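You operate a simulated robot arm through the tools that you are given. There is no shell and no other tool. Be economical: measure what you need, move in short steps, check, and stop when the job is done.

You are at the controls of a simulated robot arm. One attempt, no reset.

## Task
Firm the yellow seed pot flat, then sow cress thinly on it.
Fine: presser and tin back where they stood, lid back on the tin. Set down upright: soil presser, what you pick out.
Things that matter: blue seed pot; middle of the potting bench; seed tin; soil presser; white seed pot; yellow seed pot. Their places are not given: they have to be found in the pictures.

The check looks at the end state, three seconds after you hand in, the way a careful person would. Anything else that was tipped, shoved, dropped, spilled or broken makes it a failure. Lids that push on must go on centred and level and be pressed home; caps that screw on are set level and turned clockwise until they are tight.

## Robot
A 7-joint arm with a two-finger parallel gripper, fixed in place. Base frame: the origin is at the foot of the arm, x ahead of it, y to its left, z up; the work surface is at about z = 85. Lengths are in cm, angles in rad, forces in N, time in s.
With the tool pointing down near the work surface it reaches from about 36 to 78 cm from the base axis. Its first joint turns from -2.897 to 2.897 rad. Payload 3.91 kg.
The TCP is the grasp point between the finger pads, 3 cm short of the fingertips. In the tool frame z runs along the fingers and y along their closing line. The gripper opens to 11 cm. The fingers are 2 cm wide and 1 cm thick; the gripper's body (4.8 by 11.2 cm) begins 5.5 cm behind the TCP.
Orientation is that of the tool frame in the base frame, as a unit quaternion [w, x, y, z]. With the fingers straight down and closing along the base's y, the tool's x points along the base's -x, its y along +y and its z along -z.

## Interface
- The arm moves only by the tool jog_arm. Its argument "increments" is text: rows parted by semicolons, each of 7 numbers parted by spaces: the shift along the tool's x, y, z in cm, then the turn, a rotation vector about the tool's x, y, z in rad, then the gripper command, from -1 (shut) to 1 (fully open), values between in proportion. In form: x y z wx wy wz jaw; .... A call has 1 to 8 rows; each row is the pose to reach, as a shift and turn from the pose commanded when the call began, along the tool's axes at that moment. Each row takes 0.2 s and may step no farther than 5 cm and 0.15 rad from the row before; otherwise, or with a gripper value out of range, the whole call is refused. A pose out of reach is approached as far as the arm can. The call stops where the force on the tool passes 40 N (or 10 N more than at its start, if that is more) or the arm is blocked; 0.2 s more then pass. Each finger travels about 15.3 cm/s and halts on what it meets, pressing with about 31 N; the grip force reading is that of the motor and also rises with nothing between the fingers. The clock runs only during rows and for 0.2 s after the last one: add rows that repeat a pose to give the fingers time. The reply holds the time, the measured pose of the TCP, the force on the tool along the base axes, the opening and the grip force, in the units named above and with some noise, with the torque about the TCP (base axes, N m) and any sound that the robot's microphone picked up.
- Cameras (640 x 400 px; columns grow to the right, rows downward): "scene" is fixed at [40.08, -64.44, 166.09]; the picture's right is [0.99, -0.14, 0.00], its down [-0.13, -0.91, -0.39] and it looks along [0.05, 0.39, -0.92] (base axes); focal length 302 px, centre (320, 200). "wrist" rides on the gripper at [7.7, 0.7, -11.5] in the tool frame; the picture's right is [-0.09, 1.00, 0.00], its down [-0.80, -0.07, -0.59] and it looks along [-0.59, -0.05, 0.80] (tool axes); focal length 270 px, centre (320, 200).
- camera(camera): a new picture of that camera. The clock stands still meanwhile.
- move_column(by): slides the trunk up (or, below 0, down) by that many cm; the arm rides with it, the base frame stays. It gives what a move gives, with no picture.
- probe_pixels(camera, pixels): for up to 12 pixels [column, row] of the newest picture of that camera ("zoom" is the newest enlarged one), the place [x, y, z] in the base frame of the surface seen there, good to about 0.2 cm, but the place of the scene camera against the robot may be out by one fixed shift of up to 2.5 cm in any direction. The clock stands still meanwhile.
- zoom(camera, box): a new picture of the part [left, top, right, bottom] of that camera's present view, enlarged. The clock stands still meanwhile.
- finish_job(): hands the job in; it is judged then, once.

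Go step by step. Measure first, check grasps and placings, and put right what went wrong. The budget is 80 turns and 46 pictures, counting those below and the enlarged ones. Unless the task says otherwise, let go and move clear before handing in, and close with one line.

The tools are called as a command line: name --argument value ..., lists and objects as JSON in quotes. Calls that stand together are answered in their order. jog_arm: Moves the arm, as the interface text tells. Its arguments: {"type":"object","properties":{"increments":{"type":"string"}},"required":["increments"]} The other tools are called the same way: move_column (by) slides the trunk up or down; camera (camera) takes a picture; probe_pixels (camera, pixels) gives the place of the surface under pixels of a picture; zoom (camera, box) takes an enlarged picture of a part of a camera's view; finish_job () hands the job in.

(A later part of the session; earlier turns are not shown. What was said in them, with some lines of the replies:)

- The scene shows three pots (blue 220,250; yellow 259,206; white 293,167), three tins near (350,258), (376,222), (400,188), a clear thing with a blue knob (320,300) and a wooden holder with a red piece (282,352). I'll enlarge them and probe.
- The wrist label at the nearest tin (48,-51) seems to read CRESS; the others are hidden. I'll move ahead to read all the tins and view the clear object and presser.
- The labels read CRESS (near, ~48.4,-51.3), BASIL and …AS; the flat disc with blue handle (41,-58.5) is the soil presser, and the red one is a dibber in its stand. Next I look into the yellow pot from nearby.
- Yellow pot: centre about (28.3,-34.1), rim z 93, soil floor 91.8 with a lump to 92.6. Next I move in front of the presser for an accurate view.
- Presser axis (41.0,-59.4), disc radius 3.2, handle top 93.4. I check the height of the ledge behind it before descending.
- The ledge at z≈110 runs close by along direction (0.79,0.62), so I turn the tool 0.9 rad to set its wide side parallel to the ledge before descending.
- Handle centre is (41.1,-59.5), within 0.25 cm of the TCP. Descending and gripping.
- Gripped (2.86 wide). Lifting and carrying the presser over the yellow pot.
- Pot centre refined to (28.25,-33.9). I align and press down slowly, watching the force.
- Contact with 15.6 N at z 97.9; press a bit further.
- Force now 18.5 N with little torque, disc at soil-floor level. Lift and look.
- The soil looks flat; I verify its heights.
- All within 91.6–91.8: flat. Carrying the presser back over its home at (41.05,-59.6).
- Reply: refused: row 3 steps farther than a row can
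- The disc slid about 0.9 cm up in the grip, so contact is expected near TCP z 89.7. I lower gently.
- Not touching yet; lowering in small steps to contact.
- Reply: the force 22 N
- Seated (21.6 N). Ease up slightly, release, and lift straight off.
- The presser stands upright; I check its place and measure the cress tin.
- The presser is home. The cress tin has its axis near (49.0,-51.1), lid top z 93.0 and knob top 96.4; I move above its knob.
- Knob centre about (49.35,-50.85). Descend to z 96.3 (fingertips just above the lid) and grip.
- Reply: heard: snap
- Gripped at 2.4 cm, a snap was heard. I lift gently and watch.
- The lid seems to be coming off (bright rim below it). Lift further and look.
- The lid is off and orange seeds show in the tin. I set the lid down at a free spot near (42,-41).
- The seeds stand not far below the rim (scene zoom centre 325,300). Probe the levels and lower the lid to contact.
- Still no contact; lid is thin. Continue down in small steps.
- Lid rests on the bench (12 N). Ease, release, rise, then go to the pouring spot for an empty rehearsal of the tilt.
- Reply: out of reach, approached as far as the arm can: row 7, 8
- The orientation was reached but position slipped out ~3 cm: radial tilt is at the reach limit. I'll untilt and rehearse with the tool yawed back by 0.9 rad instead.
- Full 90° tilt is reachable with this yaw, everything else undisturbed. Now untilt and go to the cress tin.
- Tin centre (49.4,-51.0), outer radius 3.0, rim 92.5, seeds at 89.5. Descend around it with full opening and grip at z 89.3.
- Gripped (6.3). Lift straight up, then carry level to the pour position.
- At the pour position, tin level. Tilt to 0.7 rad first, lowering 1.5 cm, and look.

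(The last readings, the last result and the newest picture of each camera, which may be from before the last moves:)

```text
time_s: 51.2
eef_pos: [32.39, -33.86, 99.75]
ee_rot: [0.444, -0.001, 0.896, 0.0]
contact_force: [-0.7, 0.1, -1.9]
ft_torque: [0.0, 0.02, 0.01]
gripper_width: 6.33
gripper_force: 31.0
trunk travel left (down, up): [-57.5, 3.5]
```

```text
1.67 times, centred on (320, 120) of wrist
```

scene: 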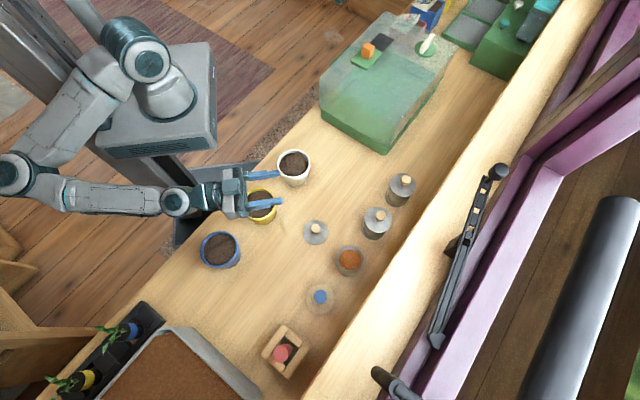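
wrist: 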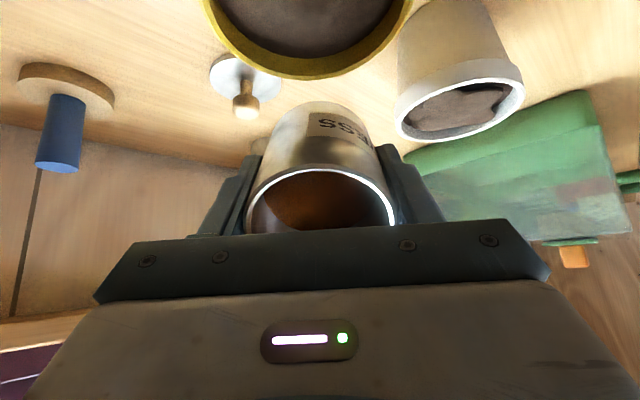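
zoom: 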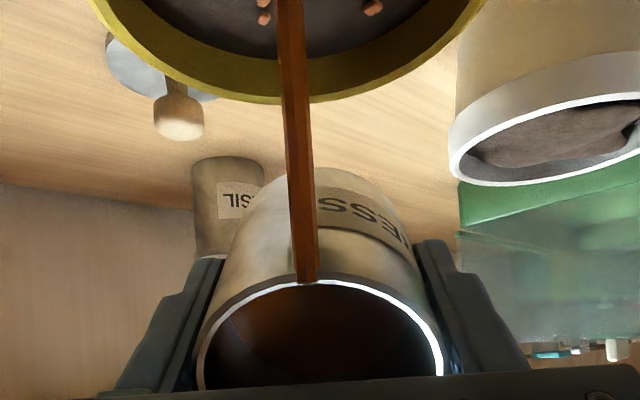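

The stream has started falling into the yellow pot (zoom 297,50) with seeds visible. Tilt back at once and look.

jog_arm --increments "0 0 0 0 0.15 0 -1; 0 0 0 0 0.3 0 -1; 0 0 0 0 0.3 0 -1"

camera --camera "wrist"

```text
time_s: 52.0
eef_pos: [32.32, -33.9, 99.77]
ee_rot: [0.305, 0.001, 0.952, 0.0]
contact_force: [0.2, -0.7, -1.6]
ft_torque: [-0.01, -0.02, 0.0]
gripper_width: 6.31
gripper_force: 31.2
trunk travel left (down, up): [-57.5, 3.5]
```

```text
16 pictures are left
```

wrist: 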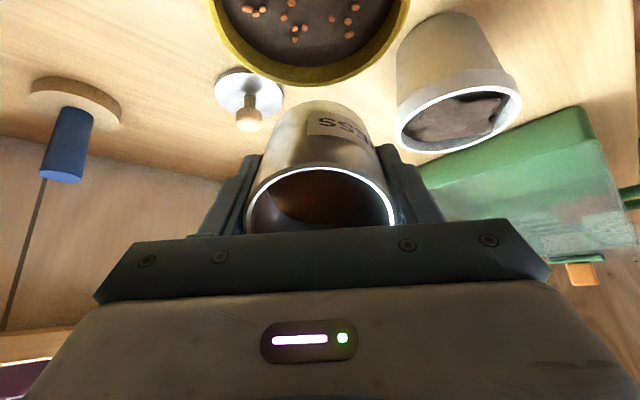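

Pouring stopped; scattered seeds are visible. Level the tin and move it back a bit to view the whole pot.

jog_arm --increments "0 0 0 0 0.15 0 -1; 0 0 0 0 0.3 0 -1; 0 0 0 0 0.45 0 -1; 0 0 0 0 0.6 0 -1; 0 0 0 0 0.62 0 -1; 0 0 0 0 0.62 0 -1"

jog_arm --increments "-1 -1 -2 0 0 0 -1; -3 -3 -3 0 0 0 -1; -4.2 -4.2 -3 0 0 0 -1; -5 -5 -3 0 0 0 -1; -5 -5 -3 0 0 0 -1"

camera --camera "scene"

zoom --camera "scene" --box '[220, 175, 300, 230]'

```text
time_s: 53.4
eef_pos: [32.33, -33.87, 99.96]
ee_rot: [-0.001, 0.0, 1.0, 0.0]
contact_force: [0.4, 0.9, -1.8]
ft_torque: [-0.03, 0.0, 0.01]
gripper_width: 6.29
gripper_force: 31.6
trunk travel left (down, up): [-57.5, 3.5]
```

```text
time_s: 54.6
eef_pos: [37.24, -38.81, 102.75]
ee_rot: [-0.001, -0.001, 1.0, -0.001]
contact_force: [-0.4, 0.6, -1.9]
ft_torque: [0.02, 0.02, -0.01]
gripper_width: 6.3
gripper_force: 31.1
trunk travel left (down, up): [-57.5, 3.5]
```

```text
15 pictures are left
```

scene: 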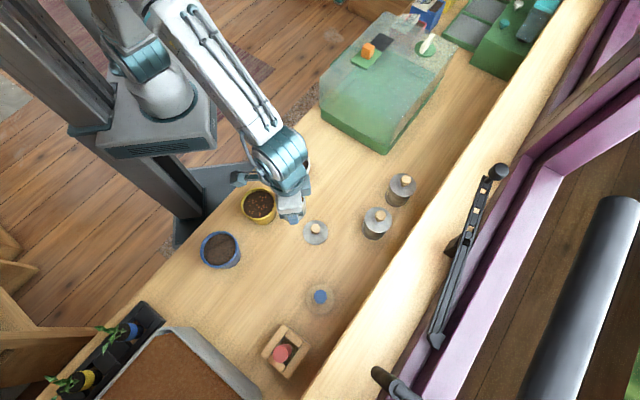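

```text
7.27 times, centred on (260, 202) of scene
```

zoom: 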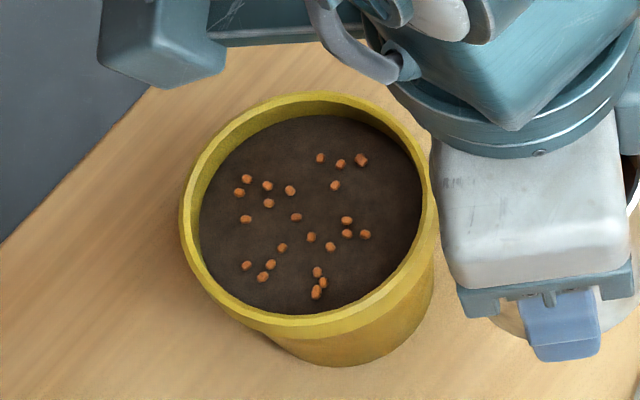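

The seeds lie thinly scattered over the whole yellow pot, none spilled. Carry the tin back over its home (49.45,-51.05).

jog_arm --increments "-1.2 -1.2 0 0 0 0 -1; -3.4 -3.4 0 0 0 0 -1; -5.8 -5.8 0 0 0 0 -1; -8.2 -8.2 0 0 0 0 -1; -10.4 -10.4 0 0 0 0 -1; -11.7 -11.7 0 0 0 0 -1; -12.2 -12.24 0 0 0 0 -1; -12.2 -12.24 0 0 0 0 -1"

jog_arm --increments "0 0 3 0 0 0 -1; 0 0 6 0 0 0 -1; 0 0 9 0 0 0 -1; 0 0 11.5 0 0 0 -1; 0 0 12.7 0 0 0 -1; 0 0 12.7 0 0 0 -1"

```text
time_s: 56.4
eef_pos: [49.37, -51.13, 102.88]
ee_rot: [0.0, 0.0, 1.0, -0.001]
contact_force: [-0.2, -0.5, -2.2]
ft_torque: [-0.03, 0.01, -0.01]
gripper_width: 6.32
gripper_force: 30.6
trunk travel left (down, up): [-57.5, 3.5]
```

```text
time_s: 57.8
eef_pos: [49.52, -51.17, 90.15]
ee_rot: [0.0, 0.001, 1.0, 0.0]
contact_force: [-0.6, -0.6, -1.1]
ft_torque: [0.04, 0.02, 0.01]
gripper_width: 6.31
gripper_force: 30.8
trunk travel left (down, up): [-57.5, 3.5]
```

Lower the last 0.7 cm gently until the bench takes the tin.

jog_arm --increments "0 0.08 0.3 0 0 0 -1; 0 0.08 0.5 0 0 0 -1; 0 0.08 0.65 0 0 0 -1; 0 0.08 0.75 0 0 0 -1; 0 0.08 0.75 0 0 0 -1"

```text
time_s: 59.0
eef_pos: [49.53, -51.11, 89.42]
ee_rot: [0.001, 0.0, 1.0, 0.0]
contact_force: [0.4, 0.7, 5.3]
ft_torque: [0.03, 0.17, -0.04]
gripper_width: 6.31
gripper_force: 31.6
trunk travel left (down, up): [-57.5, 3.5]
```

Touching (5 N). Release fully and rise.

jog_arm --increments "0 0 0 0 0 0 0.3; 0 0 0 0 0 0 0.7; 0 0 0 0 0 0 1; 0 0 0 0 0 0 1; 0 0 -4 0 0 0 1; 0 0 -9 0 0 0 1; 1 0 -13 0 0 0 1; 2 0 -16 0 0 0 1"

camera --camera "wrist"

probe_pixels --camera "wrist" --pixels '[[288, 125], [353, 125], [320, 155], [436, 20]]'

```text
time_s: 60.8
eef_pos: [47.46, -51.17, 105.28]
ee_rot: [-0.001, -0.001, 1.0, 0.0]
contact_force: [-0.7, 0.1, -0.2]
ft_torque: [0.01, -0.01, 0.01]
gripper_width: 10.99
gripper_force: 0.1
trunk travel left (down, up): [-57.5, 3.5]
```

```text
13 pictures are left
```

wrist: 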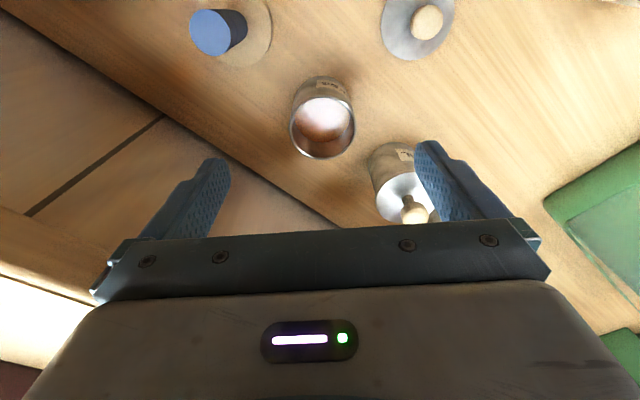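

```text
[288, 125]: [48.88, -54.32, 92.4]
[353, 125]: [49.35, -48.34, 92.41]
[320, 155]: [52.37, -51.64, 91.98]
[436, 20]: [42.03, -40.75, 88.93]
```

Tin stands at home, (49.45,-51.1). Go over the lid's knob with the same 0.9 yaw I used to place it.

jog_arm --increments "0.9 1.7 0 0 0 0.15 0.5; 1.8 3.4 0 0 0 0.3 0.1; 2.7 5 0 0 0 0.45 0.1; 3.6 6.7 0 0 0 0.6 0.1; 4.5 8.4 1 0 0 0.75 0.1; 5.4 10.09 3 0 0 0.9 0.1; 5.4 10.09 6 0 0 0.9 0.1; 5.4 10.09 6 0 0 0.9 0.1"

camera --camera "wrist"

```text
time_s: 62.6
eef_pos: [41.9, -40.93, 99.32]
ee_rot: [0.0, 0.435, 0.9, 0.0]
contact_force: [-0.1, 0.5, -0.6]
ft_torque: [-0.01, -0.01, -0.02]
gripper_width: 6.05
gripper_force: 0.1
trunk travel left (down, up): [-57.5, 3.5]
```

```text
12 pictures are left
```

wrist: 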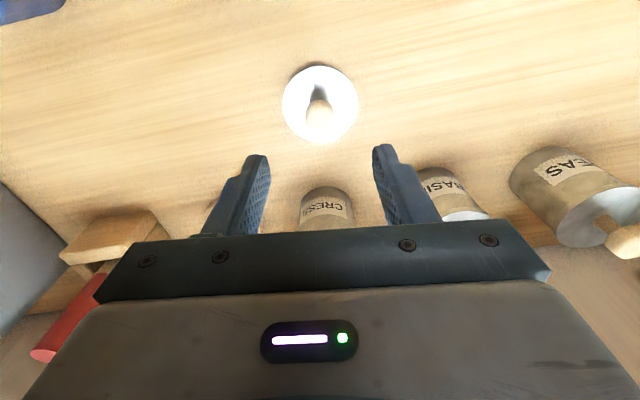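

Knob (320,120) is centred. Descend to z 88.8 and grip.

jog_arm --increments "-0.2 0.03 4 0 0 0 0.1; -0.2 0.03 8 0 0 0 0.1; -0.2 0.03 10 0 0 0 0.1; -0.2 0.03 10.5 0 0 0 0.1; -0.2 0.03 10.5 0 0 0 -1; -0.2 0.03 10.5 0 0 0 -1; -0.2 0.03 10.5 0 0 0 -1"

```text
time_s: 64.2
eef_pos: [42.25, -41.11, 88.82]
ee_rot: [0.0, 0.435, 0.9, 0.0]
contact_force: [0.2, 0.1, -1.1]
ft_torque: [0.02, 0.0, -0.01]
gripper_width: 2.39
gripper_force: 30.9
trunk travel left (down, up): [-57.5, 3.5]
```

Gripped (2.39). Lift and carry above the tin.

jog_arm --increments "0 0 -4 0 0 0 -1; 0 0 -8 0 0 0 -1; 0 0 -12 0 0 0 -1; -4.1 -0.1 -12 0 0 0 -1; -8.2 -0.2 -12 0 0 0 -1; -12.2 -0.3 -12 0 0 0 -1; -12.2 -0.3 -12 0 0 0 -1"

zoom --camera "wrist" --box '[200, 20, 440, 220]'

```text
time_s: 65.8
eef_pos: [49.69, -50.82, 100.9]
ee_rot: [0.0, 0.435, 0.9, -0.001]
contact_force: [0.2, 1.0, -1.0]
ft_torque: [0.02, -0.01, 0.0]
gripper_width: 2.35
gripper_force: 31.2
trunk travel left (down, up): [-57.5, 3.5]
```

```text
2.00 times, centred on (320, 120) of wrist
```

zoom: 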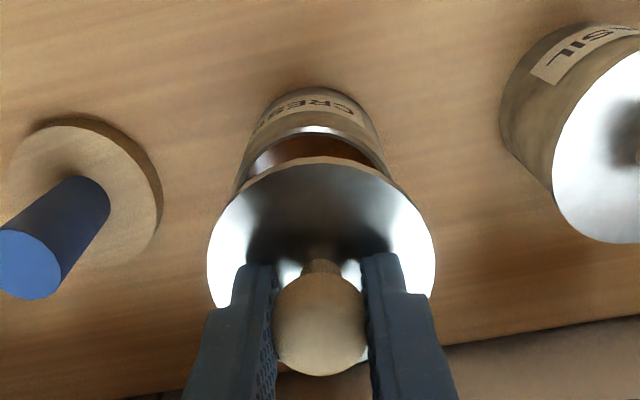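

probe_pixels --camera "zoom" --pixels '[[212, 255], [432, 255], [320, 166], [250, 190], [395, 190], [220, 220], [424, 220], [318, 129], [260, 160], [374, 156], [285, 137], [350, 137]]'

```text
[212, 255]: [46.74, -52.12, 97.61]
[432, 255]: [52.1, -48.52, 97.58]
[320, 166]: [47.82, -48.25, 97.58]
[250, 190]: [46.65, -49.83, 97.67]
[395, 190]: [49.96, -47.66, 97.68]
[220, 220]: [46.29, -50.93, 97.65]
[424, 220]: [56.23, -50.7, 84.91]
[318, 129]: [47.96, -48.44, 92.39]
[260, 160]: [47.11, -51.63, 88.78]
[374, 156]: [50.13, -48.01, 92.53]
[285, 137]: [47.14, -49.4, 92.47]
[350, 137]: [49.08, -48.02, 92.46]
```

Lid centre ≈(49.6,-50.8), tin rim centre ≈(49.5,-51.0). Shift −0.19 along the closing line and lower to just above the seat.

jog_arm --increments "0 -0.19 0 0 0 0 -1; 0 -0.19 2 0 0 0 -1; 0 -0.19 3.3 0 0 0 -1; 0 -0.19 3.8 0 0 0 -1; 0 -0.19 3.8 0 0 0 -1"

zoom --camera "wrist" --box '[220, 60, 420, 210]'

```text
time_s: 67.0
eef_pos: [49.32, -50.98, 97.16]
ee_rot: [0.0, 0.435, 0.9, 0.001]
contact_force: [-0.5, 0.0, -0.1]
ft_torque: [0.0, -0.01, -0.01]
gripper_width: 2.39
gripper_force: 31.0
trunk travel left (down, up): [-57.5, 3.5]
```

```text
2.67 times, centred on (320, 135) of wrist
```

zoom: 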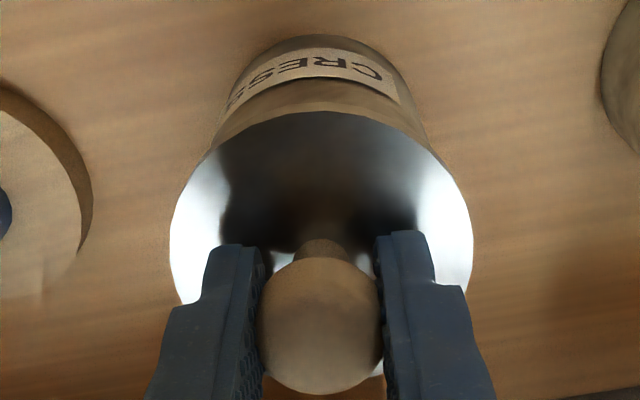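

The lid sits symmetric over the tin as at removal. Lower and press.

jog_arm --increments "0 0 0.4 0 0 0 -1; 0 0 0.7 0 0 0 -1; 0 0 0.9 0 0 0 -1; 0 0 1.0 0 0 0 -1; 0 0 1.0 0 0 0 -1"

```text
time_s: 68.2
eef_pos: [49.37, -50.96, 96.2]
ee_rot: [0.002, 0.435, 0.9, -0.002]
contact_force: [3.2, -2.6, 15.4]
ft_torque: [-0.12, 0.05, -0.04]
gripper_width: 2.37
gripper_force: 31.4
trunk travel left (down, up): [-57.5, 3.5]
heard: snap
```

A snap, at z 96.2 (home height 96.3): the lid is on. Ease off, release and rise.

jog_arm --increments "0 0 -0.1 0 0 0 -1; 0 0 -0.1 0 0 0 0; 0 0 -0.1 0 0 0 0.1; 0 0 -0.1 0 0 0 0.1; 0 0 -3 0 0 0 0.1; 0 0 -7 0 0 0 0.1; 4 0 -10 0 0 0 0.1; 8 0 -12 0 0 0 0.1"

camera --camera "scene"

zoom --camera "scene" --box '[290, 170, 430, 320]'

camera --camera "wrist"

```text
time_s: 70.0
eef_pos: [44.21, -44.55, 108.21]
ee_rot: [-0.001, 0.436, 0.9, 0.0]
contact_force: [-0.4, 0.0, 0.5]
ft_torque: [-0.05, -0.01, -0.02]
gripper_width: 6.05
gripper_force: 0.1
trunk travel left (down, up): [-57.5, 3.5]
```

```text
9 pictures are left
```

scene: 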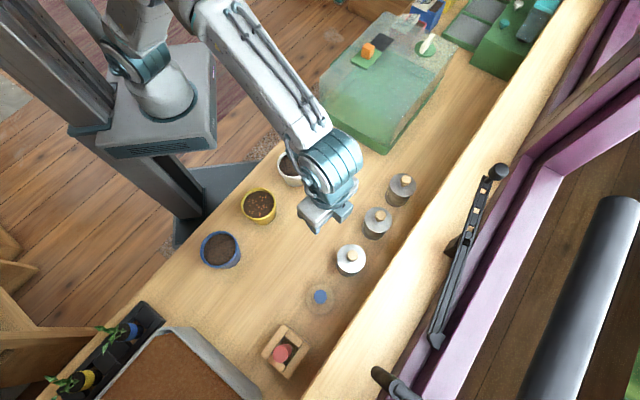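

```text
2.67 times, centred on (360, 245) of scene
```

zoom: 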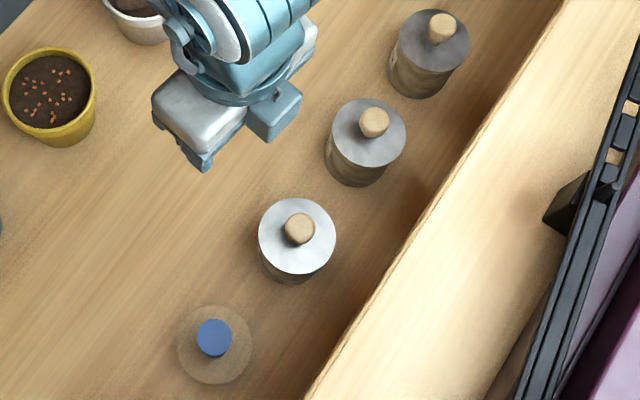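

```text
7 pictures are left
```

wrist: 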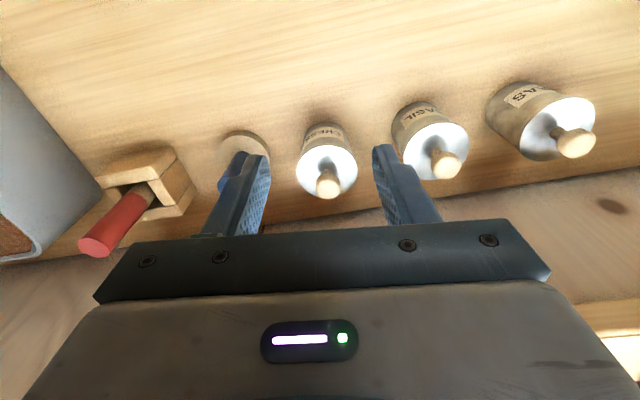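

The lid is on and everything stands upright; a level check of the lid against the start values.

probe_pixels --camera "wrist" --pixels '[[302, 175], [351, 175], [322, 152], [315, 190], [328, 184], [410, 155], [460, 155], [430, 130]]'

probe_pixels --camera "scene" --pixels '[[352, 255], [320, 299], [338, 258], [363, 262], [350, 272]]'

```text
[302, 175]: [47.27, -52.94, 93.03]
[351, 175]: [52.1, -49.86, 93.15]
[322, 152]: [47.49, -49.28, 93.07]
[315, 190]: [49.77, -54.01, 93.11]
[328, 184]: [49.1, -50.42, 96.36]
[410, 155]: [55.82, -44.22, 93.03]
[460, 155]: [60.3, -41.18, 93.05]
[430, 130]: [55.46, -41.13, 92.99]
```

```text
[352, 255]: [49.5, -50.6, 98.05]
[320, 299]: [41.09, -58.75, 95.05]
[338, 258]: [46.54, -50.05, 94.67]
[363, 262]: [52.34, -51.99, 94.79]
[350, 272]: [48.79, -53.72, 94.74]
```

The lid is level at z 93.0–93.15, the same as at the start, and the presser and tin are in their original places with the arm clear. Handing in.

finish_job

```text
The job is handed in.
```

The yellow pot is firmed flat and thinly sown with cress. The presser and tin are back where they stood, with the lid pressed home (it snapped and sits level), and I saw no spilled seeds or disturbed items.
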